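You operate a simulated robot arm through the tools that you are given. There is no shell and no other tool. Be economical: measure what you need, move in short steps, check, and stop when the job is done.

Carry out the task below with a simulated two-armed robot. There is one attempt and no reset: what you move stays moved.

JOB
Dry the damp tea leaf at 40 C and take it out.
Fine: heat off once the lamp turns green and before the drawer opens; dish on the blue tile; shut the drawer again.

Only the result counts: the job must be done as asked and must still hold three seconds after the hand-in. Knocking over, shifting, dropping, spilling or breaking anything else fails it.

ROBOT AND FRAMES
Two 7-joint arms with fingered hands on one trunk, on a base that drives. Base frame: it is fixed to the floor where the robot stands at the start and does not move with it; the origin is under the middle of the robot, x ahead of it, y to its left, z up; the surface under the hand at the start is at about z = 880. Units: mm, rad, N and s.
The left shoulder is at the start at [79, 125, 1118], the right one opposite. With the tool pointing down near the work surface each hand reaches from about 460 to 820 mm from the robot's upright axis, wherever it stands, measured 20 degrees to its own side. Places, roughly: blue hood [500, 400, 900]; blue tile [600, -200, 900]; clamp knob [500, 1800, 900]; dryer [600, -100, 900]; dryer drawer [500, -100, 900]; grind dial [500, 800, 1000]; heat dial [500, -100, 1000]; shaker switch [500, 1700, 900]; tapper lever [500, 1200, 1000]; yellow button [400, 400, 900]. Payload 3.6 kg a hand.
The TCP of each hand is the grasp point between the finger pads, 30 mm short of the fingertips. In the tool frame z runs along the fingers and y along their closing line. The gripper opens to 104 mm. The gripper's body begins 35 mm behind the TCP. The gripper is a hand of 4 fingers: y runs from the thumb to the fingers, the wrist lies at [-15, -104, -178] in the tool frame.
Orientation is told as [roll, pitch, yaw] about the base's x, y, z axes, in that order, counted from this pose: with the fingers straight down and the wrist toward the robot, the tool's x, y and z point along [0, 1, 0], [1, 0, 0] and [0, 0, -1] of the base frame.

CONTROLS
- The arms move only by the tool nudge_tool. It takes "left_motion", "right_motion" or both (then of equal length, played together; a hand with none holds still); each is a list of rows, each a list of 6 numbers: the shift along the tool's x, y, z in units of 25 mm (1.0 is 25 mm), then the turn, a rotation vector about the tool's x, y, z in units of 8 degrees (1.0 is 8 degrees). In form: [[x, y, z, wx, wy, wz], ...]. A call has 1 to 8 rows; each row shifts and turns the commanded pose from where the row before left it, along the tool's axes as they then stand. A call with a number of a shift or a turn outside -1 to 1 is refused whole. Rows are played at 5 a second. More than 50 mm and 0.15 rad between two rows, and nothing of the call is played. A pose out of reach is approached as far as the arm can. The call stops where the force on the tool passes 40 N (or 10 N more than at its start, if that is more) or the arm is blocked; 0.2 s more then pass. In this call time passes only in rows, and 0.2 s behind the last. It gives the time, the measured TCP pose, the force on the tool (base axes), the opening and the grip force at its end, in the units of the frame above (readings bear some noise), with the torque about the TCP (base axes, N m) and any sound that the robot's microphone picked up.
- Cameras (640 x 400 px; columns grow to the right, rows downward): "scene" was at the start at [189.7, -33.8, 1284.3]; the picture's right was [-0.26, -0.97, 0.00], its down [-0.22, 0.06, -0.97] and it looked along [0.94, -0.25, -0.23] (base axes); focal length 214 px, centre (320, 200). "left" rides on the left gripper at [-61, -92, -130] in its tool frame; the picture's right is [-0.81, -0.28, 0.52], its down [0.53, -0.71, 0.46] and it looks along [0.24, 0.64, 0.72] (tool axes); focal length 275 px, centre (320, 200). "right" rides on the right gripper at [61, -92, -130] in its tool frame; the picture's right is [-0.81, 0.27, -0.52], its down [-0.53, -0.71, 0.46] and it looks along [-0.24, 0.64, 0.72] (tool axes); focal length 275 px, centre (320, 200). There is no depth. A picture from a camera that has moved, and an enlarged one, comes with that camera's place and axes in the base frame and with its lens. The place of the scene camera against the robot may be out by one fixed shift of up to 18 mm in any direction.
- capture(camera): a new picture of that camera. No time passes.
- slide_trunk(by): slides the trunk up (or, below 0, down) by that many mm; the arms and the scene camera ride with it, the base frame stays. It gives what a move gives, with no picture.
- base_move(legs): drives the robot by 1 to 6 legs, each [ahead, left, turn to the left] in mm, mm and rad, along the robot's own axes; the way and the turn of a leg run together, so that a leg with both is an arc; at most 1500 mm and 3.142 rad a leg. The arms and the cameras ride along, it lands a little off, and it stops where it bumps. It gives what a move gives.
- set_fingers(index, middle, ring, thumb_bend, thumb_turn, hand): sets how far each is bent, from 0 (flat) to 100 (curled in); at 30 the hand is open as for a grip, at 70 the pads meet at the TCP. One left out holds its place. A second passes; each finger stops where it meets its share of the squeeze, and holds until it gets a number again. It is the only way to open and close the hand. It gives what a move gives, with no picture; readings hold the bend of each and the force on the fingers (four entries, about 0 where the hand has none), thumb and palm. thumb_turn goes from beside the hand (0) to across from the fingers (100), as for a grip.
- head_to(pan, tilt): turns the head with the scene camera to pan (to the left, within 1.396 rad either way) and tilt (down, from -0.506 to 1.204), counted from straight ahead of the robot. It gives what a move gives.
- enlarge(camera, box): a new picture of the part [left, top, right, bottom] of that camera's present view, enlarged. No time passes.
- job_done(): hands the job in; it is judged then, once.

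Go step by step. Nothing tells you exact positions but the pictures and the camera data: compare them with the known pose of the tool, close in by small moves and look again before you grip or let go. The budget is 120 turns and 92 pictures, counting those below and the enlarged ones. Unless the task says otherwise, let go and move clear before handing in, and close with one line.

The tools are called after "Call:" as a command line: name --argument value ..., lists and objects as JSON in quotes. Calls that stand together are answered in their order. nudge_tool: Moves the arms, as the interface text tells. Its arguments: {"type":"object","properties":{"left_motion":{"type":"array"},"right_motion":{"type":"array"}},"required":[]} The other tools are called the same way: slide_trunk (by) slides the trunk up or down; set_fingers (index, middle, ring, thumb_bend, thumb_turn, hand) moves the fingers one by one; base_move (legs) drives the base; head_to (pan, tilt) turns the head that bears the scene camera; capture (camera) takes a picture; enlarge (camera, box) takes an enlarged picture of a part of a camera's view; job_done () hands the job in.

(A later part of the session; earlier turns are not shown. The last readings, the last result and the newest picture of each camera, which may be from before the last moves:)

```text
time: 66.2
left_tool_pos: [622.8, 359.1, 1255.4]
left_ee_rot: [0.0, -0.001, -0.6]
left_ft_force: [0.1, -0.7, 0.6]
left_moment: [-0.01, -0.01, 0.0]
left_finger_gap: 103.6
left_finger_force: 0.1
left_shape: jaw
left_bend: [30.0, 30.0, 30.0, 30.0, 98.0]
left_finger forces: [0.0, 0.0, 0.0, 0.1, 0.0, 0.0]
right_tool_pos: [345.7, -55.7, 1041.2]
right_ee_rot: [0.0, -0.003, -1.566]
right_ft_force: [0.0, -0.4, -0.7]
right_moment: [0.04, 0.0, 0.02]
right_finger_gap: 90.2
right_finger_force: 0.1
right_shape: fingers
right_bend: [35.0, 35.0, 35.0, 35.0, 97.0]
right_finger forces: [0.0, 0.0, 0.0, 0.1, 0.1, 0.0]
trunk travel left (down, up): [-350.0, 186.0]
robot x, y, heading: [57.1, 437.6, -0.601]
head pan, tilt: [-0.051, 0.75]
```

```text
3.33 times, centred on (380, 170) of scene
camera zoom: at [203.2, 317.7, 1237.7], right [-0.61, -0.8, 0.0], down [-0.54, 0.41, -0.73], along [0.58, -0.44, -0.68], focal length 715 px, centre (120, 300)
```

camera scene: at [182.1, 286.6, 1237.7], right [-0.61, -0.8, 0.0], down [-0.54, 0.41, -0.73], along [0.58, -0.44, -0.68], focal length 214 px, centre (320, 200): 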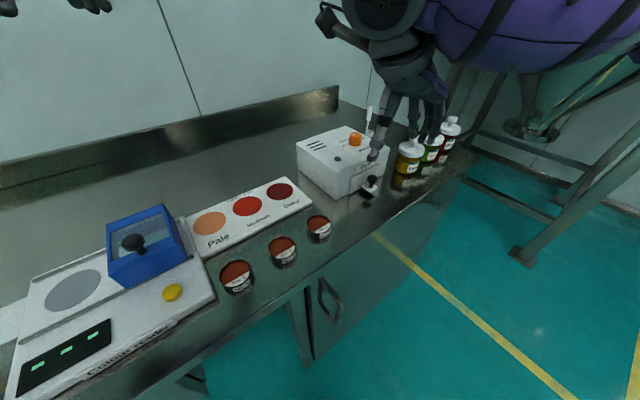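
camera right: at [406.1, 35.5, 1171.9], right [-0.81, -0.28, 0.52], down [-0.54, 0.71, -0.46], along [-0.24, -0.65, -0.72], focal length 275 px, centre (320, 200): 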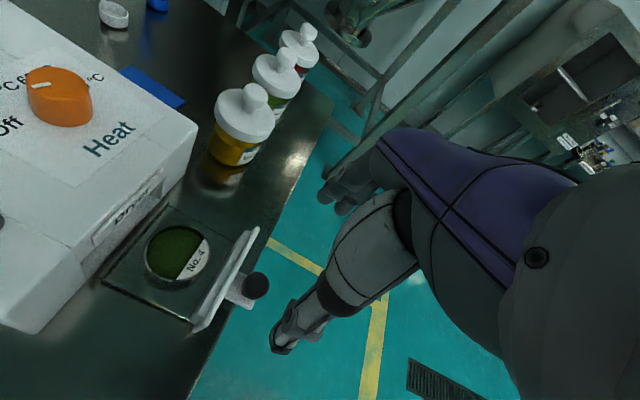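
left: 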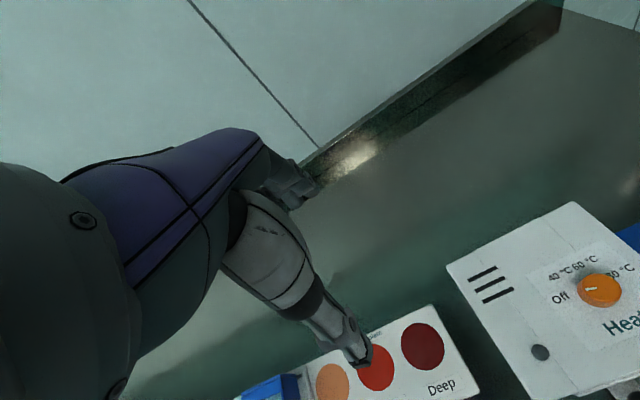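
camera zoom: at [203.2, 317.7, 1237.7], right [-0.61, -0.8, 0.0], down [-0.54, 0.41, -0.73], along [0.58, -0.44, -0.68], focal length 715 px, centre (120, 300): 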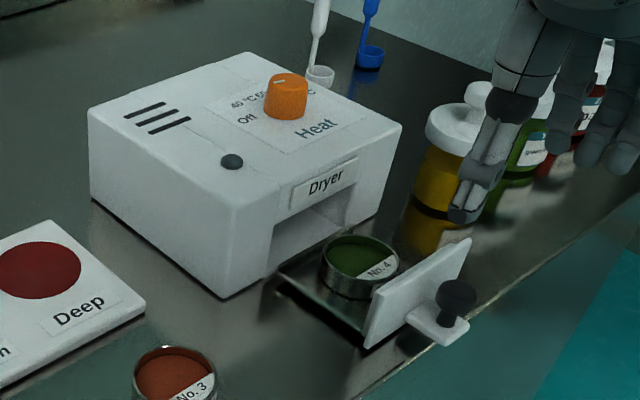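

The dish centre is at ≈(424,-53), diameter ~55 mm, clear of both panel and dryer. I'll open wide and move above it keeping yaw -90°.

Call:
set_fingers --hand "right" --index 30 --middle 30 --ring 30 --thumb_bend 30

Call:
nudge_tool --right_motion '[[0.8, 0, 0, 0, 0, 0], [0.8, 0, 0, 0, 0, 0], [0.8, 0, 0, 0, 0, 0], [0.8, 0, 0, 0, 0, 0], [0, 0, 0.9, 0, 0, 0], [0, 0, 0.9, 0, 0, 0]]'

Call:
capture --camera "right"

Call:
enlarge --camera "scene" --box '[300, 110, 460, 230]'

```text
time: 67.2
left_tool_pos: [624.9, 359.9, 1256.7]
left_ee_rot: [-0.001, 0.0, -0.602]
left_ft_force: [0.2, 0.7, 0.3]
left_moment: [-0.02, 0.01, -0.04]
left_finger_gap: 103.6
left_finger_force: 0.0
left_shape: jaw
left_bend: [30.0, 30.0, 30.0, 30.0, 98.0]
left_finger forces: [0.0, 0.1, 0.0, 0.1, 0.0, 0.0]
right_tool_pos: [345.7, -56.9, 1041.3]
right_ee_rot: [0.001, -0.002, -1.568]
right_ft_force: [-0.1, -0.4, 0.0]
right_moment: [-0.02, -0.03, -0.01]
right_finger_gap: 102.7
right_finger_force: 0.1
right_shape: fingers
right_bend: [30.0, 30.0, 30.0, 30.0, 97.0]
right_finger forces: [0.1, 0.0, 0.1, 0.0, 0.0, 0.0]
trunk travel left (down, up): [-350.0, 186.0]
robot x, y, heading: [59.6, 438.0, -0.603]
head pan, tilt: [-0.051, 0.75]
```

```text
time: 68.6
left_tool_pos: [624.1, 359.8, 1256.4]
left_ee_rot: [0.0, 0.0, -0.6]
left_ft_force: [0.8, 0.0, 0.3]
left_moment: [-0.01, -0.01, 0.02]
left_finger_gap: 103.8
left_finger_force: 0.0
left_shape: jaw
left_bend: [30.0, 30.0, 30.0, 30.0, 98.0]
left_finger forces: [0.1, 0.1, 0.0, 0.0, 0.1, 0.0]
right_tool_pos: [426.4, -55.3, 998.3]
right_ee_rot: [-0.001, -0.003, -1.568]
right_ft_force: [0.0, -0.1, -0.8]
right_moment: [-0.03, 0.01, -0.01]
right_finger_gap: 103.1
right_finger_force: 0.1
right_shape: fingers
right_bend: [30.0, 30.0, 30.0, 30.0, 97.0]
right_finger forces: [0.0, 0.1, 0.0, 0.0, 0.0, 0.0]
trunk travel left (down, up): [-350.0, 186.0]
robot x, y, heading: [54.4, 435.7, -0.603]
head pan, tilt: [-0.051, 0.75]
```

```text
43 pictures are left
camera right: at [487.2, 35.4, 1128.3], right [-0.81, -0.28, 0.52], down [-0.54, 0.71, -0.46], along [-0.24, -0.65, -0.72], focal length 275 px, centre (320, 200)
```

right: 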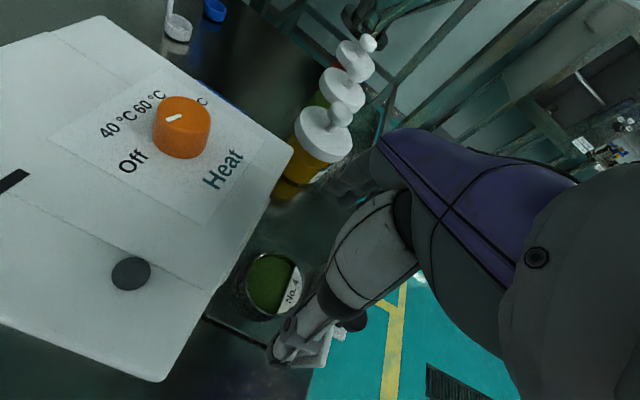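

```text
3.33 times, centred on (380, 170) of scene
camera zoom: at [203.6, 317.2, 1237.6], right [-0.61, -0.8, 0.0], down [-0.54, 0.41, -0.73], along [0.58, -0.44, -0.68], focal length 715 px, centre (120, 300)
```

zoom: 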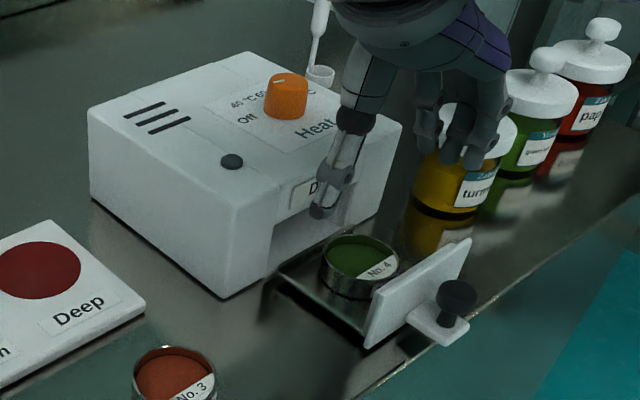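

Dish at ≈(426,-53). Descending around it to TCP z≈926.

Call:
nudge_tool --right_motion '[[0.14, -0.08, 0.9, 0, 0, 0], [0, 0, 0.9, 0, 0, 0], [0, 0, 0.8, 0, 0, 0], [0, 0, 0.3, 0, 0, 0]]'

Call:
enlarge --camera "right" --box '[200, 200, 400, 400]'

Call:
enlarge --camera "scene" --box '[330, 130, 450, 210]'

```text
time: 69.6
left_tool_pos: [623.2, 360.8, 1256.9]
left_ee_rot: [-0.001, 0.0, -0.602]
left_ft_force: [0.2, 0.7, -0.7]
left_moment: [0.01, -0.01, -0.03]
left_finger_gap: 103.9
left_finger_force: 0.1
left_shape: jaw
left_bend: [30.0, 30.0, 30.0, 30.0, 98.0]
left_finger forces: [0.0, 0.0, 0.1, 0.1, 0.1, 0.0]
right_tool_pos: [428.3, -54.5, 923.9]
right_ee_rot: [0.001, -0.001, -1.567]
right_ft_force: [0.1, -2.0, -0.2]
right_moment: [-0.01, -0.02, 0.01]
right_finger_gap: 102.9
right_finger_force: 0.0
right_shape: fingers
right_bend: [30.0, 30.0, 30.0, 30.0, 97.0]
right_finger forces: [0.0, 0.0, 0.1, 0.1, 0.0, 0.0]
trunk travel left (down, up): [-350.0, 186.0]
robot x, y, heading: [57.8, 435.7, -0.603]
head pan, tilt: [-0.051, 0.75]
```

```text
2.00 times, centred on (300, 300) of right
camera zoom: at [490.5, 37.0, 1055.0], right [-0.81, -0.28, 0.52], down [-0.54, 0.71, -0.46], along [-0.24, -0.65, -0.72], focal length 551 px, centre (360, 0)
```

zoom: 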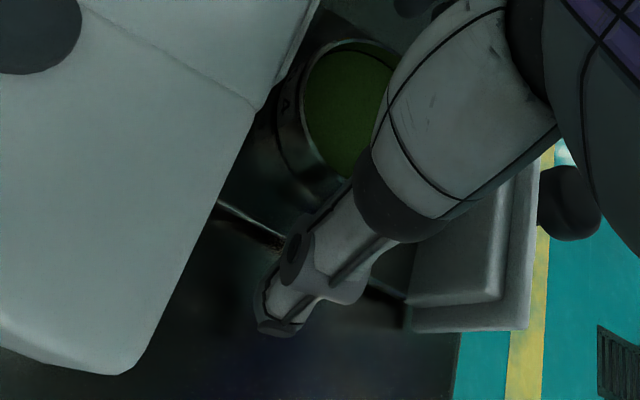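

```text
5.00 times, centred on (390, 170) of scene
camera zoom: at [203.3, 317.5, 1237.7], right [-0.61, -0.8, 0.0], down [-0.54, 0.41, -0.73], along [0.58, -0.44, -0.68], focal length 1072 px, centre (-30, 350)
```

zoom: 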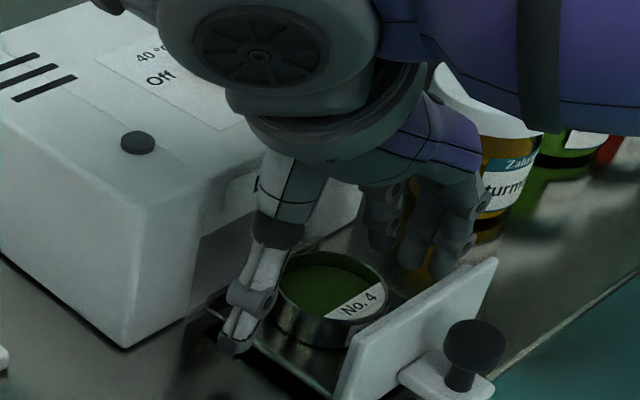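

Raising 5 mm so the tips clear the tray edge, then closing on the dish.

Call:
nudge_tool --right_motion '[[0, 0, -0.2, 0, 0, 0]]'

Call:
set_fingers --hand "right" --index 43 --middle 43 --ring 43 --thumb_bend 43

Call:
enlarge --camera "scene" --box '[330, 130, 450, 210]'

```text
time: 70.0
left_tool_pos: [623.8, 360.5, 1256.3]
left_ee_rot: [0.0, 0.0, -0.599]
left_ft_force: [-0.2, 0.3, 0.2]
left_moment: [0.0, 0.01, -0.02]
left_finger_gap: 103.8
left_finger_force: 0.1
left_shape: jaw
left_bend: [30.0, 30.0, 30.0, 30.0, 98.0]
left_finger forces: [0.0, 0.1, 0.1, 0.0, 0.1, 0.0]
right_tool_pos: [430.2, -53.7, 928.6]
right_ee_rot: [0.0, -0.002, -1.567]
right_ft_force: [-0.3, 0.6, 0.0]
right_moment: [-0.02, 0.01, 0.01]
right_finger_gap: 102.9
right_finger_force: 0.0
right_shape: fingers
right_bend: [30.0, 30.0, 30.0, 30.0, 97.0]
right_finger forces: [0.0, 0.1, 0.0, 0.0, 0.0, 0.1]
trunk travel left (down, up): [-350.0, 186.0]
robot x, y, heading: [55.3, 437.5, -0.599]
head pan, tilt: [-0.051, 0.75]
```

```text
time: 71.0
left_tool_pos: [622.9, 360.4, 1256.7]
left_ee_rot: [-0.001, 0.0, -0.603]
left_ft_force: [-0.6, -0.1, -1.1]
left_moment: [0.02, 0.0, 0.01]
left_finger_gap: 103.8
left_finger_force: 0.1
left_shape: jaw
left_bend: [30.0, 30.0, 30.0, 30.0, 98.0]
left_finger forces: [0.1, 0.1, 0.0, 0.0, 0.0, 0.0]
right_tool_pos: [428.4, -53.9, 929.4]
right_ee_rot: [0.001, -0.002, -1.567]
right_ft_force: [-0.1, 0.2, 0.8]
right_moment: [-0.01, 0.04, 0.01]
right_finger_gap: 71.0
right_finger_force: 0.1
right_shape: fingers
right_bend: [43.0, 43.0, 43.0, 43.0, 97.0]
right_finger forces: [0.0, 0.0, 0.0, 0.1, 0.0, 0.0]
trunk travel left (down, up): [-350.0, 186.0]
robot x, y, heading: [55.0, 439.7, -0.602]
head pan, tilt: [-0.051, 0.75]
```

```text
5.00 times, centred on (390, 170) of scene
camera zoom: at [203.3, 317.4, 1237.7], right [-0.61, -0.8, 0.0], down [-0.54, 0.41, -0.73], along [0.58, -0.44, -0.68], focal length 1072 px, centre (-30, 350)
```

zoom: 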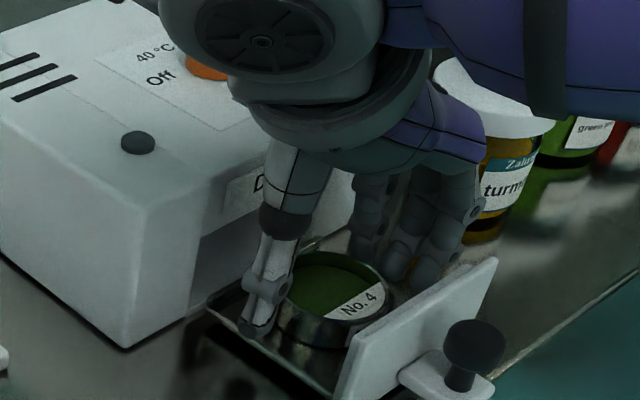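

Good spacing. Closing index, middle and thumb onto the dish.

Call:
set_fingers --hand "right" --index 60 --middle 60 --ring 46 --thumb_bend 62

Call:
enlarge --camera "scene" --box '[330, 130, 450, 210]'

```text
time: 72.0
left_tool_pos: [623.7, 360.3, 1256.9]
left_ee_rot: [0.001, -0.001, -0.6]
left_ft_force: [0.0, 0.1, 1.2]
left_moment: [0.03, 0.0, -0.03]
left_finger_gap: 103.4
left_finger_force: 0.0
left_shape: jaw
left_bend: [30.0, 30.0, 30.0, 30.0, 98.0]
left_finger forces: [0.1, 0.0, 0.1, 0.0, 0.1, 0.1]
right_tool_pos: [429.4, -55.0, 929.5]
right_ee_rot: [-0.002, -0.002, -1.568]
right_ft_force: [0.4, 0.5, 0.8]
right_moment: [-0.05, 0.02, -0.01]
right_finger_gap: 41.6
right_finger_force: 7.6
right_shape: fingers
right_bend: [56.0, 55.0, 46.0, 54.0, 97.0]
right_finger forces: [3.0, 4.6, 0.0, 0.1, 7.1, 0.0]
trunk travel left (down, up): [-350.0, 186.0]
robot x, y, heading: [57.8, 441.3, -0.605]
head pan, tilt: [-0.051, 0.75]
```

```text
5.00 times, centred on (390, 170) of scene
camera zoom: at [203.3, 317.4, 1237.7], right [-0.61, -0.8, 0.0], down [-0.54, 0.41, -0.73], along [0.58, -0.44, -0.68], focal length 1072 px, centre (-30, 350)
```

zoom: 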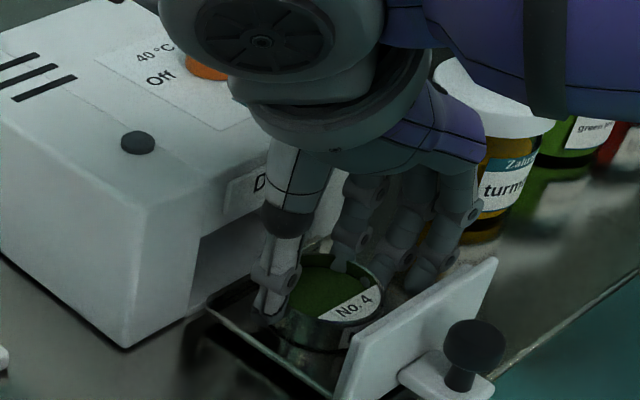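

Balanced grip of ~7 N. Lifting slowly.

Call:
nudge_tool --right_motion '[[0, 0, -0.2, 0, 0, 0], [0, 0, -0.4, 0, 0, 0], [0, 0, -0.4, 0, 0, 0], [0, 0, -0.4, 0, 0, 0]]'

Call:
enlarge --camera "scene" --box '[330, 130, 450, 210]'

```text
time: 73.0
left_tool_pos: [623.4, 359.3, 1256.8]
left_ee_rot: [-0.001, 0.0, -0.6]
left_ft_force: [-0.5, 0.3, 0.5]
left_moment: [-0.03, -0.02, -0.01]
left_finger_gap: 103.7
left_finger_force: 0.0
left_shape: jaw
left_bend: [30.0, 30.0, 30.0, 30.0, 98.0]
left_finger forces: [0.0, 0.1, 0.0, 0.1, 0.0, 0.1]
right_tool_pos: [429.1, -53.7, 963.4]
right_ee_rot: [0.0, -0.001, -1.566]
right_ft_force: [0.2, -0.2, -0.3]
right_moment: [-0.02, 0.01, 0.0]
right_finger_gap: 41.5
right_finger_force: 7.1
right_shape: fingers
right_bend: [56.0, 55.0, 46.0, 54.0, 97.0]
right_finger forces: [2.9, 4.3, 0.0, 0.0, 7.1, 0.0]
trunk travel left (down, up): [-350.0, 186.0]
robot x, y, heading: [56.1, 439.4, -0.601]
head pan, tilt: [-0.051, 0.75]
```

```text
5.00 times, centred on (390, 170) of scene
camera zoom: at [203.3, 317.5, 1237.7], right [-0.61, -0.8, 0.0], down [-0.54, 0.41, -0.73], along [0.58, -0.44, -0.68], focal length 1072 px, centre (-30, 350)
```

zoom: 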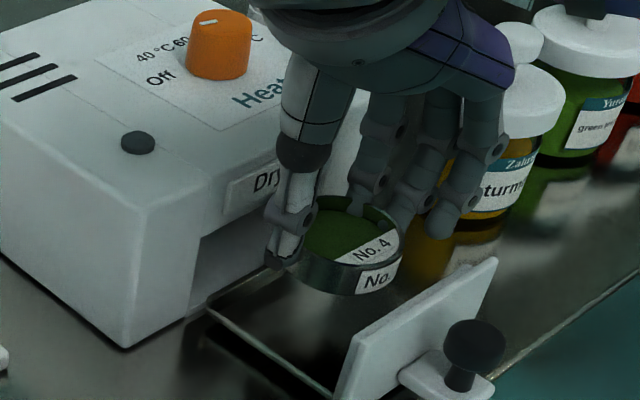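

The dish is held level. Raising with the trunk, then driving to a stance in front of the tile.

Call:
slide_trunk --by 130

Call:
base_move --legs '[[-100, 0, 0], [0, 0, 0.6]]'

Call:
capture --camera "right"

```text
time: 74.6
left_tool_pos: [624.6, 359.3, 1386.4]
left_ee_rot: [0.0, 0.003, -0.6]
left_ft_force: [0.3, -0.4, -0.4]
left_moment: [0.01, 0.01, -0.03]
left_finger_gap: 104.0
left_finger_force: 0.1
left_shape: jaw
left_bend: [30.0, 30.0, 30.0, 30.0, 98.0]
left_finger forces: [0.0, 0.0, 0.0, 0.0, 0.0, 0.0]
right_tool_pos: [427.5, -53.7, 1123.6]
right_ee_rot: [0.04, -0.029, -1.567]
right_ft_force: [0.3, 1.1, -0.9]
right_moment: [-0.02, -0.03, 0.0]
right_finger_gap: 41.3
right_finger_force: 7.8
right_shape: fingers
right_bend: [56.0, 55.0, 46.0, 54.0, 97.0]
right_finger forces: [2.9, 4.3, 0.0, 0.0, 7.1, 0.1]
trunk travel left (down, up): [-480.0, 56.0]
robot x, y, heading: [58.2, 438.0, -0.604]
head pan, tilt: [-0.051, 0.75]
```

```text
time: 77.4
left_tool_pos: [483.7, 754.7, 1386.9]
left_ee_rot: [0.001, 0.0, 0.011]
left_ft_force: [0.0, 0.5, 0.3]
left_moment: [-0.01, -0.04, -0.01]
left_finger_gap: 103.7
left_finger_force: 0.1
left_shape: jaw
left_bend: [30.0, 30.0, 30.0, 30.0, 98.0]
left_finger forces: [0.0, 0.0, 0.1, 0.1, 0.0, 0.1]
right_tool_pos: [559.9, 304.9, 1122.8]
right_ee_rot: [0.044, -0.029, -0.958]
right_ft_force: [0.7, -0.2, 0.7]
right_moment: [-0.02, 0.02, 0.01]
right_finger_gap: 41.4
right_finger_force: 7.1
right_shape: fingers
right_bend: [56.0, 55.0, 46.0, 54.0, 97.0]
right_finger forces: [2.8, 4.3, 0.1, 0.0, 7.1, 0.0]
trunk travel left (down, up): [-480.0, 56.0]
robot x, y, heading: [-25.2, 494.9, 0.01]
head pan, tilt: [-0.051, 0.75]
```

```text
36 pictures are left
camera right: at [550.4, 414.3, 1254.3], right [-0.53, -0.69, 0.49], down [-0.82, 0.28, -0.5], along [0.21, -0.67, -0.71], focal length 275 px, centre (320, 200)
```

right: 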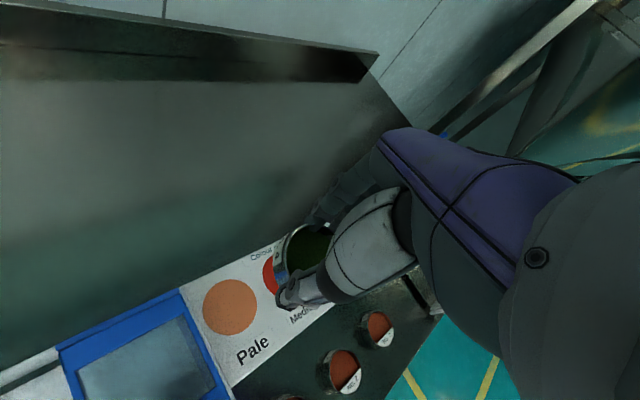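

Strafing right 500 mm to bring the dish above the tile.

Call:
base_move --legs '[[0, -500, 0]]'

Call:
head_to --pan -0.35 --tilt 0.85

Call:
capture --camera "scene"

Call:
capture --camera "right"

```text
time: 82.3
left_tool_pos: [489.6, 257.3, 1386.2]
left_ee_rot: [-0.002, 0.0, 0.013]
left_ft_force: [0.8, -0.6, 0.0]
left_moment: [0.02, 0.0, -0.02]
left_finger_gap: 103.7
left_finger_force: 0.0
left_shape: jaw
left_bend: [30.0, 30.0, 30.0, 30.0, 98.0]
left_finger forces: [0.1, 0.0, 0.0, 0.0, 0.1, 0.0]
right_tool_pos: [565.9, -193.9, 1124.4]
right_ee_rot: [0.042, -0.031, -0.953]
right_ft_force: [-0.4, -0.1, -0.9]
right_moment: [0.02, 0.01, 0.0]
right_finger_gap: 41.2
right_finger_force: 7.3
right_shape: fingers
right_bend: [56.0, 55.0, 46.0, 54.0, 97.0]
right_finger forces: [2.9, 4.3, 0.0, 0.1, 6.9, 0.0]
trunk travel left (down, up): [-480.0, 56.0]
robot x, y, heading: [-21.6, -3.9, 0.014]
head pan, tilt: [-0.051, 0.75]
```

```text
time: 83.1
left_tool_pos: [488.6, 257.1, 1387.2]
left_ee_rot: [-0.001, 0.0, 0.013]
left_ft_force: [0.6, -0.2, -0.1]
left_moment: [0.03, -0.03, 0.02]
left_finger_gap: 103.8
left_finger_force: 0.0
left_shape: jaw
left_bend: [30.0, 30.0, 30.0, 30.0, 98.0]
left_finger forces: [0.1, 0.0, 0.0, 0.0, 0.0, 0.1]
right_tool_pos: [566.3, -194.2, 1123.7]
right_ee_rot: [0.043, -0.028, -0.955]
right_ft_force: [0.0, 0.0, 0.1]
right_moment: [0.0, 0.01, -0.01]
right_finger_gap: 41.2
right_finger_force: 7.4
right_shape: fingers
right_bend: [56.0, 55.0, 46.0, 54.0, 97.0]
right_finger forces: [2.9, 4.4, 0.0, 0.0, 7.0, 0.0]
trunk travel left (down, up): [-480.0, 56.0]
robot x, y, heading: [-21.8, -5.0, 0.013]
head pan, tilt: [-0.351, 0.85]
```

```text
35 pictures are left
camera scene: at [102.8, -39.8, 1371.8], right [-0.33, -0.94, 0.0], down [-0.71, 0.25, -0.66], along [0.62, -0.22, -0.75], focal length 214 px, centre (320, 200)
```

scene: 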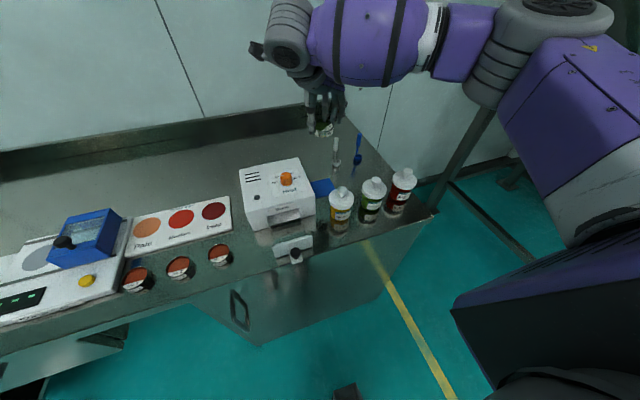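

```text
34 pictures are left
camera right: at [556.1, -84.0, 1254.3], right [-0.53, -0.69, 0.49], down [-0.82, 0.27, -0.5], along [0.21, -0.67, -0.71], focal length 275 px, centre (320, 200)
```

right: 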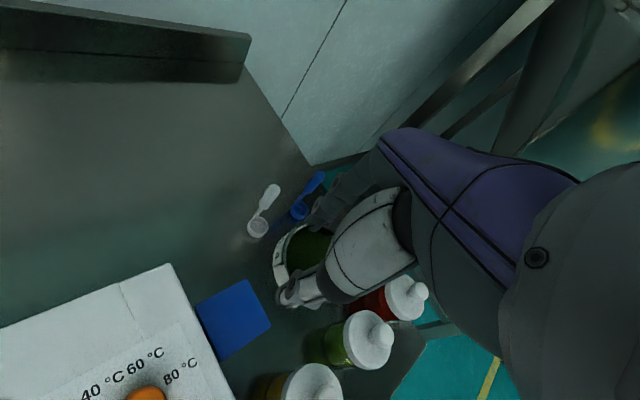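

Tile centre ≈(566,-200), about 70 mm square. Levelling the hand, turning to yaw ≈ -0.4 for clearance from the dryer, then lowering the trunk.

Call:
nudge_tool --right_motion '[[0, 0, 0, 0.21, -0.31, 0], [0, 0, 0, 0, 0, -0.66], [0, 0, 0, 0, 0, -0.66], [0, 0, 0, 0, 0, -0.66], [0, 0, 0, 0, 0, -0.66], [0, 0, 0, 0, 0, -0.66], [0, 0, 0, 0, 0, -0.66]]'

Call:
slide_trunk --by -130

Call:
capture --camera "right"

Call:
enlarge --camera "scene" --box '[220, 80, 420, 260]'

```text
time: 84.7
left_tool_pos: [489.2, 256.2, 1387.5]
left_ee_rot: [-0.001, -0.001, 0.012]
left_ft_force: [0.1, 0.6, -0.1]
left_moment: [0.04, 0.04, -0.01]
left_finger_gap: 103.9
left_finger_force: 0.0
left_shape: jaw
left_bend: [30.0, 30.0, 30.0, 30.0, 98.0]
left_finger forces: [0.1, 0.0, 0.1, 0.0, 0.1, 0.1]
right_tool_pos: [561.0, -196.8, 1122.3]
right_ee_rot: [-0.003, 0.001, -0.397]
right_ft_force: [-0.2, 0.6, -1.3]
right_moment: [-0.02, 0.03, -0.03]
right_finger_gap: 41.4
right_finger_force: 6.7
right_shape: fingers
right_bend: [56.0, 55.0, 46.0, 54.0, 97.0]
right_finger forces: [2.9, 4.3, 0.0, 0.1, 7.0, 0.0]
right hand out of reach, approached as far as the arm can: row 1
trunk travel left (down, up): [-480.0, 56.0]
robot x, y, heading: [-21.5, -4.4, 0.015]
head pan, tilt: [-0.351, 0.85]
```

```text
time: 86.3
left_tool_pos: [488.0, 257.3, 1256.4]
left_ee_rot: [0.0, -0.002, 0.013]
left_ft_force: [0.6, -0.1, -1.2]
left_moment: [-0.04, 0.02, 0.01]
left_finger_gap: 103.5
left_finger_force: 0.0
left_shape: jaw
left_bend: [30.0, 30.0, 30.0, 30.0, 98.0]
left_finger forces: [0.0, 0.1, 0.0, 0.0, 0.0, 0.1]
right_tool_pos: [562.4, -197.2, 993.9]
right_ee_rot: [-0.001, -0.001, -0.402]
right_ft_force: [-0.1, -0.7, -0.4]
right_moment: [0.01, 0.02, 0.0]
right_finger_gap: 41.4
right_finger_force: 6.7
right_shape: fingers
right_bend: [56.0, 55.0, 46.0, 54.0, 97.0]
right_finger forces: [2.8, 4.3, 0.0, 0.0, 7.0, 0.0]
trunk travel left (down, up): [-350.0, 186.0]
robot x, y, heading: [-20.7, -3.2, 0.01]
head pan, tilt: [-0.351, 0.85]
```

```text
33 pictures are left
camera right: at [501.5, -105.6, 1123.9], right [-0.06, -0.85, 0.52], down [-0.86, -0.21, -0.45], along [0.5, -0.48, -0.72], focal length 275 px, centre (320, 200)
```

right: 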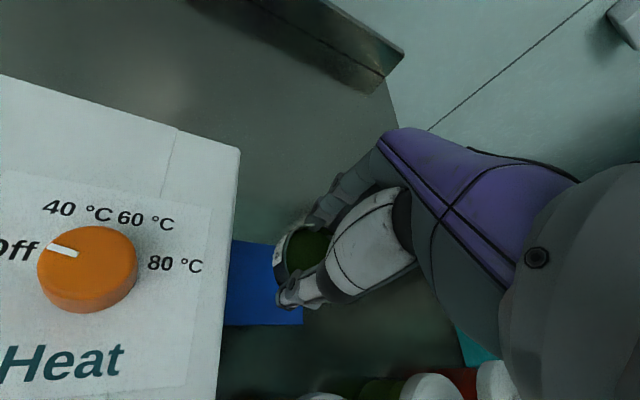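

```text
2.22 times, centred on (320, 170) of scene
camera zoom: at [152.4, -39.3, 1229.7], right [-0.33, -0.94, 0.0], down [-0.71, 0.25, -0.66], along [0.62, -0.22, -0.75], focal length 477 px, centre (320, 267)
```

zoom: 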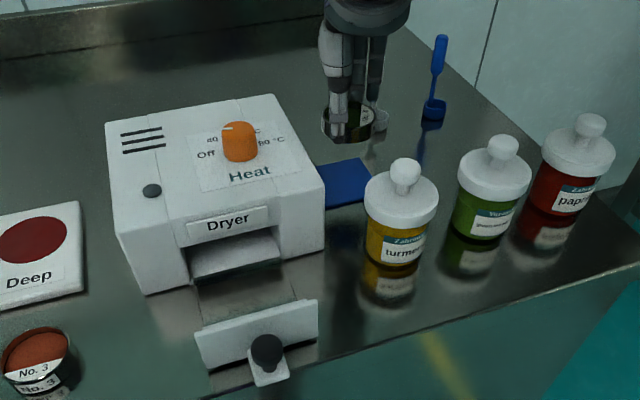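

Tile centre confirmed ≈(568,-202). Aligning and descending.

Call:
nudge_tool --right_motion '[[0.04, 0.29, 0.4, 0, 0, 0], [0, 0, 0.7, 0, 0, 0], [0, 0, 0.7, 0, 0, 0], [0, 0, 0.4, 0, 0, 0]]'

Call:
enlarge --camera "right" --box '[200, 180, 400, 380]'

Call:
enlarge --camera "scene" --box '[270, 90, 390, 190]'

```text
time: 87.3
left_tool_pos: [488.8, 256.8, 1257.5]
left_ee_rot: [0.0, 0.0, 0.012]
left_ft_force: [-0.7, -0.5, 0.1]
left_moment: [-0.02, 0.01, 0.02]
left_finger_gap: 103.8
left_finger_force: 0.1
left_shape: jaw
left_bend: [30.0, 30.0, 30.0, 30.0, 98.0]
left_finger forces: [0.0, 0.0, 0.1, 0.0, 0.1, 0.1]
right_tool_pos: [569.6, -199.3, 938.5]
right_ee_rot: [-0.002, 0.0, -0.401]
right_ft_force: [0.3, 0.0, -0.9]
right_moment: [0.05, -0.04, -0.02]
right_finger_gap: 41.2
right_finger_force: 7.1
right_shape: fingers
right_bend: [56.0, 55.0, 46.0, 54.0, 97.0]
right_finger forces: [2.9, 4.3, 0.0, 0.0, 7.0, 0.0]
trunk travel left (down, up): [-350.0, 186.0]
robot x, y, heading: [-21.8, -6.1, 0.015]
head pan, tilt: [-0.351, 0.85]
```

```text
2.00 times, centred on (300, 280) of right
camera zoom: at [508.9, -107.6, 1069.7], right [-0.06, -0.85, 0.52], down [-0.87, -0.21, -0.45], along [0.5, -0.48, -0.72], focal length 551 px, centre (360, 40)
```

zoom: 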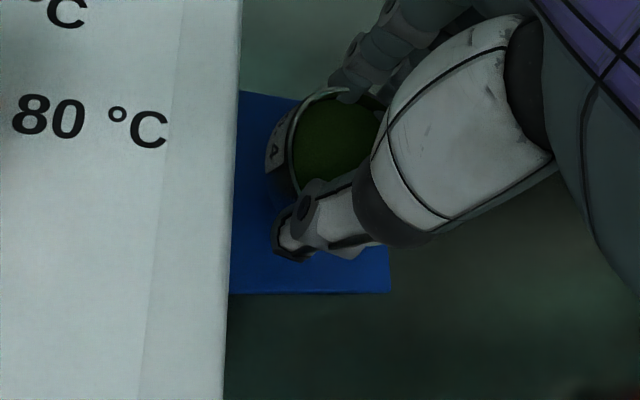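

```text
4.00 times, centred on (330, 140) of scene
camera zoom: at [152.6, -39.3, 1229.7], right [-0.33, -0.94, 0.0], down [-0.71, 0.25, -0.66], along [0.62, -0.22, -0.75], focal length 858 px, centre (280, 440)
```

zoom: 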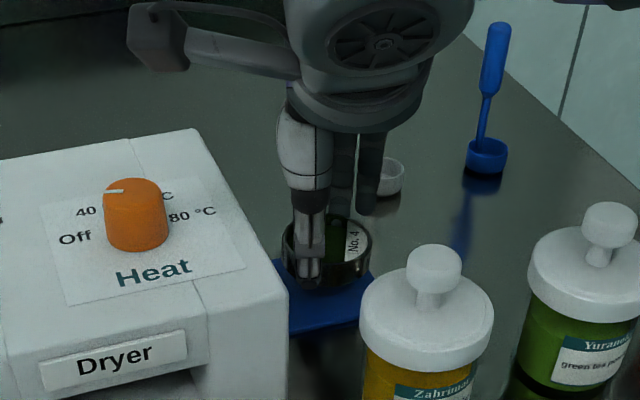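

Dish is ~6 mm off towards the dryer; correcting and lowering in small steps until contact.

Call:
nudge_tool --right_motion '[[-0.23, -0.03, 0.12, 0, 0, 0], [0, 0, 0.12, 0, 0, 0], [0, 0, 0.1, 0, 0, 0]]'

Call:
nudge_tool --right_motion '[[0, 0, 0.1, 0, 0, 0]]'

Call:
nudge_tool --right_motion '[[0, 0, 0.06, 0, 0, 0]]'

Call:
enlarge --camera "scene" --box '[290, 120, 370, 180]'

```text
time: 88.1
left_tool_pos: [488.6, 257.0, 1257.5]
left_ee_rot: [0.0, 0.0, 0.014]
left_ft_force: [0.1, -0.9, 0.1]
left_moment: [0.01, 0.01, -0.01]
left_finger_gap: 103.7
left_finger_force: 0.1
left_shape: jaw
left_bend: [30.0, 30.0, 30.0, 30.0, 98.0]
left_finger forces: [0.0, 0.0, 0.0, 0.0, 0.0, 0.1]
right_tool_pos: [566.5, -204.5, 929.7]
right_ee_rot: [-0.002, -0.001, -0.401]
right_ft_force: [-0.5, 0.3, -0.7]
right_moment: [-0.02, 0.0, 0.05]
right_finger_gap: 41.7
right_finger_force: 7.3
right_shape: fingers
right_bend: [56.0, 55.0, 46.0, 54.0, 97.0]
right_finger forces: [2.9, 4.3, 0.1, 0.1, 7.0, 0.0]
trunk travel left (down, up): [-350.0, 186.0]
robot x, y, heading: [-22.3, -4.3, 0.009]
head pan, tilt: [-0.351, 0.85]
```

```text
time: 88.5
left_tool_pos: [489.2, 257.5, 1256.0]
left_ee_rot: [0.0, -0.001, 0.013]
left_ft_force: [-0.7, -0.2, 0.4]
left_moment: [0.02, 0.03, 0.01]
left_finger_gap: 103.9
left_finger_force: 0.0
left_shape: jaw
left_bend: [30.0, 30.0, 30.0, 30.0, 98.0]
left_finger forces: [0.0, 0.0, 0.0, 0.1, 0.0, 0.0]
right_tool_pos: [566.0, -204.7, 926.5]
right_ee_rot: [-0.002, 0.0, -0.4]
right_ft_force: [0.4, -0.1, -0.9]
right_moment: [0.0, 0.01, -0.04]
right_finger_gap: 41.3
right_finger_force: 7.3
right_shape: fingers
right_bend: [56.0, 55.0, 46.0, 54.0, 97.0]
right_finger forces: [2.8, 4.2, 0.1, 0.1, 6.9, 0.1]
trunk travel left (down, up): [-350.0, 186.0]
robot x, y, heading: [-21.3, -5.8, 0.008]
head pan, tilt: [-0.351, 0.85]
```

```text
time: 88.9
left_tool_pos: [488.6, 257.4, 1257.3]
left_ee_rot: [-0.001, 0.001, 0.011]
left_ft_force: [0.6, 0.2, 0.3]
left_moment: [-0.01, 0.01, -0.02]
left_finger_gap: 103.8
left_finger_force: 0.1
left_shape: jaw
left_bend: [30.0, 30.0, 30.0, 30.0, 98.0]
left_finger forces: [0.0, 0.1, 0.0, 0.0, 0.1, 0.0]
right_tool_pos: [566.7, -204.4, 925.1]
right_ee_rot: [-0.002, -0.001, -0.401]
right_ft_force: [-0.9, 0.4, -0.6]
right_moment: [-0.02, -0.01, -0.01]
right_finger_gap: 41.5
right_finger_force: 6.4
right_shape: fingers
right_bend: [56.0, 55.0, 46.0, 54.0, 97.0]
right_finger forces: [2.9, 4.3, 0.0, 0.0, 7.1, 0.0]
trunk travel left (down, up): [-350.0, 186.0]
robot x, y, heading: [-16.9, -2.8, 0.016]
head pan, tilt: [-0.351, 0.85]
```

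```text
6.67 times, centred on (330, 150) of scene
camera zoom: at [152.7, -39.3, 1229.7], right [-0.33, -0.94, 0.0], down [-0.71, 0.25, -0.66], along [0.62, -0.22, -0.75], focal length 1430 px, centre (253, 533)
```

zoom: 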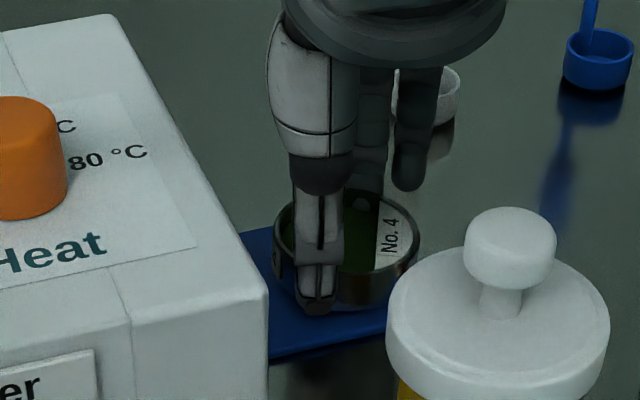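

No contact yet; lowering in 1.5 mm steps.

Call:
nudge_tool --right_motion '[[0, 0, 0.07, 0, 0, 0]]'

Call:
nudge_tool --right_motion '[[0, 0, 0.07, 0, 0, 0]]'

Call:
nudge_tool --right_motion '[[0, 0, 0.06, 0, 0, 0]]'

```text
time: 89.3
left_tool_pos: [488.0, 257.0, 1256.8]
left_ee_rot: [0.0, 0.0, 0.011]
left_ft_force: [0.8, 1.2, -0.7]
left_moment: [-0.01, -0.02, -0.01]
left_finger_gap: 103.6
left_finger_force: 0.0
left_shape: jaw
left_bend: [30.0, 30.0, 30.0, 30.0, 98.0]
left_finger forces: [0.0, 0.2, 0.1, 0.0, 0.1, 0.1]
right_tool_pos: [566.8, -205.0, 924.0]
right_ee_rot: [-0.003, -0.001, -0.402]
right_ft_force: [-0.6, 0.6, -0.4]
right_moment: [0.02, -0.03, 0.01]
right_finger_gap: 41.4
right_finger_force: 7.0
right_shape: fingers
right_bend: [56.0, 55.0, 46.0, 54.0, 97.0]
right_finger forces: [2.9, 4.3, 0.1, 0.1, 6.9, 0.1]
trunk travel left (down, up): [-350.0, 186.0]
robot x, y, heading: [-19.7, -4.6, 0.013]
head pan, tilt: [-0.351, 0.85]
```

```text
time: 89.7
left_tool_pos: [488.4, 256.2, 1256.4]
left_ee_rot: [0.0, 0.0, 0.011]
left_ft_force: [0.1, -0.4, 0.6]
left_moment: [-0.02, 0.02, -0.01]
left_finger_gap: 103.7
left_finger_force: 0.1
left_shape: jaw
left_bend: [30.0, 30.0, 30.0, 30.0, 98.0]
left_finger forces: [0.0, 0.1, 0.0, 0.1, 0.0, 0.0]
right_tool_pos: [564.9, -203.7, 922.3]
right_ee_rot: [-0.002, 0.0, -0.403]
right_ft_force: [-0.2, 0.2, 1.4]
right_moment: [-0.06, -0.01, 0.03]
right_finger_gap: 41.3
right_finger_force: 7.8
right_shape: fingers
right_bend: [56.0, 55.0, 46.0, 54.0, 97.0]
right_finger forces: [2.9, 4.5, 0.1, 0.1, 7.2, 0.0]
trunk travel left (down, up): [-350.0, 186.0]
robot x, y, heading: [-17.7, -5.1, 0.011]
head pan, tilt: [-0.351, 0.85]
```

```text
time: 90.1
left_tool_pos: [486.9, 257.4, 1257.9]
left_ee_rot: [-0.002, 0.002, 0.011]
left_ft_force: [0.1, -0.2, 0.1]
left_moment: [0.01, 0.0, -0.01]
left_finger_gap: 103.6
left_finger_force: 0.2
left_shape: jaw
left_bend: [30.0, 30.0, 30.0, 30.0, 98.0]
left_finger forces: [0.0, 0.0, 0.0, 0.1, 0.0, 0.0]
right_tool_pos: [566.1, -204.3, 922.9]
right_ee_rot: [0.001, -0.002, -0.402]
right_ft_force: [-0.5, 0.5, 7.7]
right_moment: [-0.01, 0.03, 0.01]
right_finger_gap: 41.3
right_finger_force: 8.0
right_shape: fingers
right_bend: [56.0, 55.0, 46.0, 54.0, 97.0]
right_finger forces: [2.9, 4.9, 0.0, 0.1, 7.8, 0.1]
trunk travel left (down, up): [-350.0, 186.0]
robot x, y, heading: [-23.4, -3.7, 0.01]
head pan, tilt: [-0.351, 0.85]
```

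Contact (7.7 N). Easing up a hair, then opening gently.

Call:
nudge_tool --right_motion '[[0, 0, -0.04, 0, 0, 0]]'

Call:
set_fingers --hand "right" --index 42 --middle 42 --ring 42 --thumb_bend 42

Call:
enlarge --camera "right" --box '[200, 180, 400, 380]'

Call:
enlarge --camera "scene" --box '[290, 120, 370, 180]'

```text
time: 90.5
left_tool_pos: [488.1, 256.4, 1256.2]
left_ee_rot: [-0.001, 0.0, 0.013]
left_ft_force: [0.1, -0.5, 0.3]
left_moment: [-0.03, -0.01, 0.0]
left_finger_gap: 103.8
left_finger_force: 0.0
left_shape: jaw
left_bend: [30.0, 30.0, 30.0, 30.0, 98.0]
left_finger forces: [0.1, 0.0, 0.0, 0.0, 0.1, 0.0]
right_tool_pos: [565.5, -204.5, 922.7]
right_ee_rot: [-0.003, 0.001, -0.402]
right_ft_force: [1.1, 0.9, 4.5]
right_moment: [-0.01, -0.05, 0.02]
right_finger_gap: 41.1
right_finger_force: 8.4
right_shape: fingers
right_bend: [56.0, 55.0, 46.0, 54.0, 96.0]
right_finger forces: [3.5, 5.0, 0.0, 0.1, 7.3, 0.0]
trunk travel left (down, up): [-350.0, 186.0]
robot x, y, heading: [-21.7, -5.3, 0.014]
head pan, tilt: [-0.351, 0.85]
```

```text
time: 91.5
left_tool_pos: [489.0, 257.9, 1256.4]
left_ee_rot: [0.0, 0.0, 0.013]
left_ft_force: [0.2, -0.2, -0.1]
left_moment: [0.01, -0.02, 0.03]
left_finger_gap: 103.5
left_finger_force: 0.0
left_shape: jaw
left_bend: [30.0, 30.0, 30.0, 30.0, 98.0]
left_finger forces: [0.0, 0.0, 0.1, 0.1, 0.0, 0.0]
right_tool_pos: [565.6, -204.4, 921.3]
right_ee_rot: [-0.002, -0.002, -0.402]
right_ft_force: [0.1, 0.8, 0.2]
right_moment: [0.03, 0.02, -0.03]
right_finger_gap: 72.6
right_finger_force: 0.1
right_shape: fingers
right_bend: [42.0, 42.0, 42.0, 42.0, 97.0]
right_finger forces: [0.0, 0.0, 0.1, 0.0, 0.0, 0.0]
trunk travel left (down, up): [-350.0, 186.0]
robot x, y, heading: [-20.2, -9.3, 0.015]
head pan, tilt: [-0.351, 0.85]
```

```text
2.00 times, centred on (300, 280) of right
camera zoom: at [505.3, -112.6, 1052.2], right [-0.06, -0.85, 0.52], down [-0.87, -0.21, -0.45], along [0.5, -0.48, -0.72], focal length 551 px, centre (360, 40)
```

zoom: 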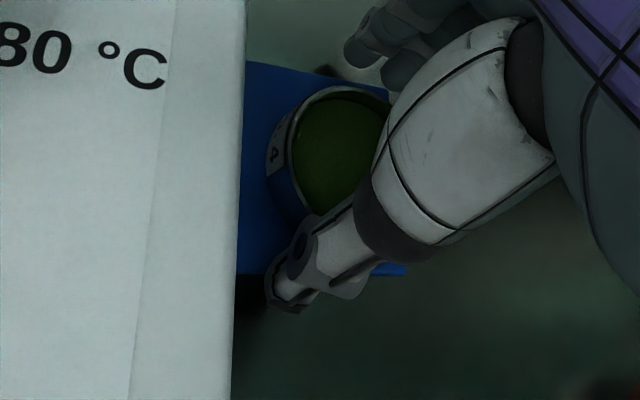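

```text
6.67 times, centred on (330, 150) of scene
camera zoom: at [152.6, -39.3, 1229.7], right [-0.33, -0.94, 0.0], down [-0.71, 0.25, -0.66], along [0.62, -0.22, -0.75], focal length 1430 px, centre (253, 533)
```

zoom: 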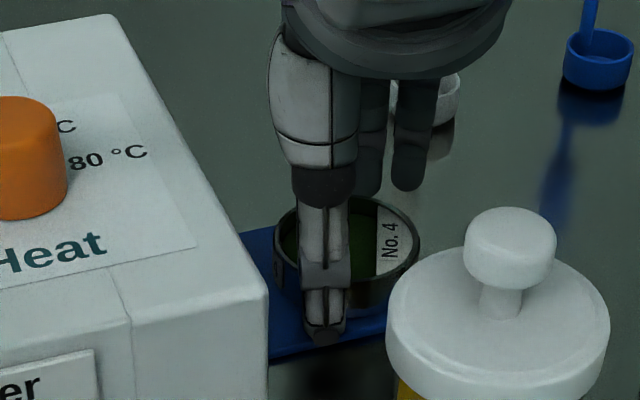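

Released. Rising straight up and checking placement.

Call:
nudge_tool --right_motion '[[0, 0, -0.5, 0, 0, 0], [0, 0, -0.8, 0, 0, 0], [0, 0, -1, 0, 0, 0], [0, 0, -1, 0, 0, 0], [0, 0, -1, 0, 0, 0], [0, 0, -1, 0, 0, 0]]'

Call:
enlarge --camera "right" --box '[180, 180, 380, 380]'

Call:
enlarge --camera "scene" --box '[220, 100, 420, 260]'

```text
time: 92.9
left_tool_pos: [488.1, 257.6, 1257.2]
left_ee_rot: [0.0, 0.0, 0.013]
left_ft_force: [0.1, 0.0, 0.5]
left_moment: [0.03, 0.03, -0.01]
left_finger_gap: 103.7
left_finger_force: 0.0
left_shape: jaw
left_bend: [30.0, 30.0, 30.0, 30.0, 98.0]
left_finger forces: [0.0, 0.0, 0.0, 0.1, 0.0, 0.0]
right_tool_pos: [565.9, -204.0, 1054.1]
right_ee_rot: [-0.003, -0.001, -0.401]
right_ft_force: [0.4, -0.4, 0.0]
right_moment: [-0.05, 0.02, 0.02]
right_finger_gap: 72.2
right_finger_force: 0.1
right_shape: fingers
right_bend: [42.0, 42.0, 42.0, 42.0, 97.0]
right_finger forces: [0.0, 0.0, 0.1, 0.0, 0.0, 0.0]
trunk travel left (down, up): [-350.0, 186.0]
robot x, y, heading: [-20.9, -4.6, 0.012]
head pan, tilt: [-0.351, 0.85]
```

```text
2.00 times, centred on (280, 280) of right
camera zoom: at [505.6, -111.9, 1184.4], right [-0.06, -0.85, 0.52], down [-0.87, -0.21, -0.45], along [0.5, -0.48, -0.72], focal length 551 px, centre (400, 40)
```

zoom: 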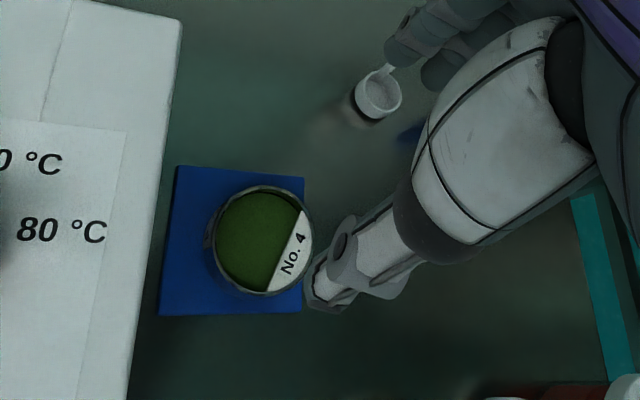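

```text
2.50 times, centred on (320, 180) of scene
camera zoom: at [152.3, -39.2, 1229.7], right [-0.33, -0.94, 0.0], down [-0.71, 0.25, -0.66], along [0.62, -0.22, -0.75], focal length 536 px, centre (320, 250)
```

zoom: 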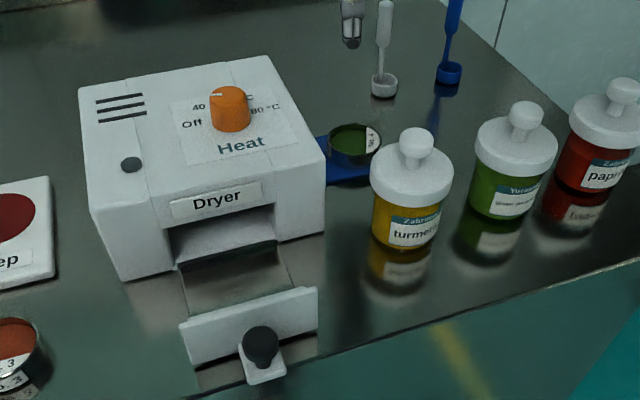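

The dish sits centred on the tile, undisturbed. Now I back the base away to push the drawer shut with closed fingertips against the knob.

Call:
base_move --legs '[[0, 70, 0], [-160, 0, 0]]'

Call:
nudge_tool --right_motion '[[0, 0, 0, 0, 0, -0.95], [0, 0, 0, 0, 0, -0.95], [0, 0, 0, 0, 0, -0.95]]'

Call:
set_fingers --hand "right" --index 62 --middle 62 --ring 62 --thumb_bend 62

Call:
capture --camera "scene"

```text
time: 95.2
left_tool_pos: [327.5, 326.9, 1256.8]
left_ee_rot: [0.001, 0.0, 0.013]
left_ft_force: [-0.2, -0.4, 0.7]
left_moment: [0.0, -0.03, -0.02]
left_finger_gap: 103.7
left_finger_force: 0.1
left_shape: jaw
left_bend: [30.0, 30.0, 30.0, 30.0, 98.0]
left_finger forces: [0.0, 0.0, 0.1, 0.0, 0.0, 0.1]
right_tool_pos: [405.2, -135.3, 1053.7]
right_ee_rot: [-0.003, 0.001, -0.4]
right_ft_force: [0.1, -0.9, -0.1]
right_moment: [-0.02, -0.05, -0.01]
right_finger_gap: 72.6
right_finger_force: 0.1
right_shape: fingers
right_bend: [42.0, 42.0, 42.0, 42.0, 97.0]
right_finger forces: [0.0, 0.0, 0.0, 0.0, 0.0, 0.0]
trunk travel left (down, up): [-350.0, 186.0]
robot x, y, heading: [-184.1, 64.3, 0.015]
head pan, tilt: [-0.351, 0.85]
```

```text
time: 96.0
left_tool_pos: [328.0, 325.0, 1256.0]
left_ee_rot: [-0.001, 0.0, 0.012]
left_ft_force: [0.1, 0.2, 0.3]
left_moment: [0.01, -0.01, 0.01]
left_finger_gap: 104.0
left_finger_force: 0.1
left_shape: jaw
left_bend: [30.0, 30.0, 30.0, 30.0, 98.0]
left_finger forces: [0.0, 0.0, 0.0, 0.1, 0.1, 0.0]
right_tool_pos: [406.0, -134.4, 1053.2]
right_ee_rot: [-0.001, -0.002, -0.001]
right_ft_force: [0.8, 0.1, -0.2]
right_moment: [0.01, -0.01, 0.0]
right_finger_gap: 72.8
right_finger_force: 0.0
right_shape: fingers
right_bend: [42.0, 42.0, 42.0, 42.0, 97.0]
right_finger forces: [0.1, 0.0, 0.1, 0.0, 0.0, 0.1]
trunk travel left (down, up): [-350.0, 186.0]
robot x, y, heading: [-181.1, 63.8, 0.014]
head pan, tilt: [-0.351, 0.85]
```

```text
time: 97.0
left_tool_pos: [327.5, 326.4, 1256.1]
left_ee_rot: [-0.001, 0.0, 0.012]
left_ft_force: [0.7, -0.3, 0.5]
left_moment: [0.02, -0.02, -0.02]
left_finger_gap: 103.6
left_finger_force: 0.0
left_shape: jaw
left_bend: [30.0, 30.0, 30.0, 30.0, 98.0]
left_finger forces: [0.0, 0.0, 0.0, 0.0, 0.0, 0.0]
right_tool_pos: [405.7, -134.5, 1052.8]
right_ee_rot: [-0.002, -0.001, -0.003]
right_ft_force: [-0.4, -0.6, -0.1]
right_moment: [0.01, -0.02, 0.02]
right_finger_gap: 21.7
right_finger_force: 0.1
right_shape: fingers
right_bend: [62.0, 62.0, 62.0, 62.0, 97.0]
right_finger forces: [0.0, 0.1, 0.1, 0.0, 0.0, 0.0]
trunk travel left (down, up): [-350.0, 186.0]
robot x, y, heading: [-180.3, 64.5, 0.016]
head pan, tilt: [-0.351, 0.85]
```

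```text
24 pictures are left
camera scene: at [-7.8, 29.3, 1229.7], right [-0.33, -0.94, 0.0], down [-0.71, 0.25, -0.66], along [0.62, -0.22, -0.75], focal length 214 px, centre (320, 200)
```

scene: 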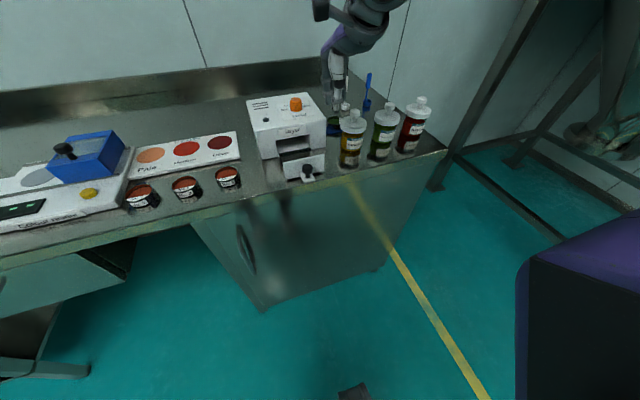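

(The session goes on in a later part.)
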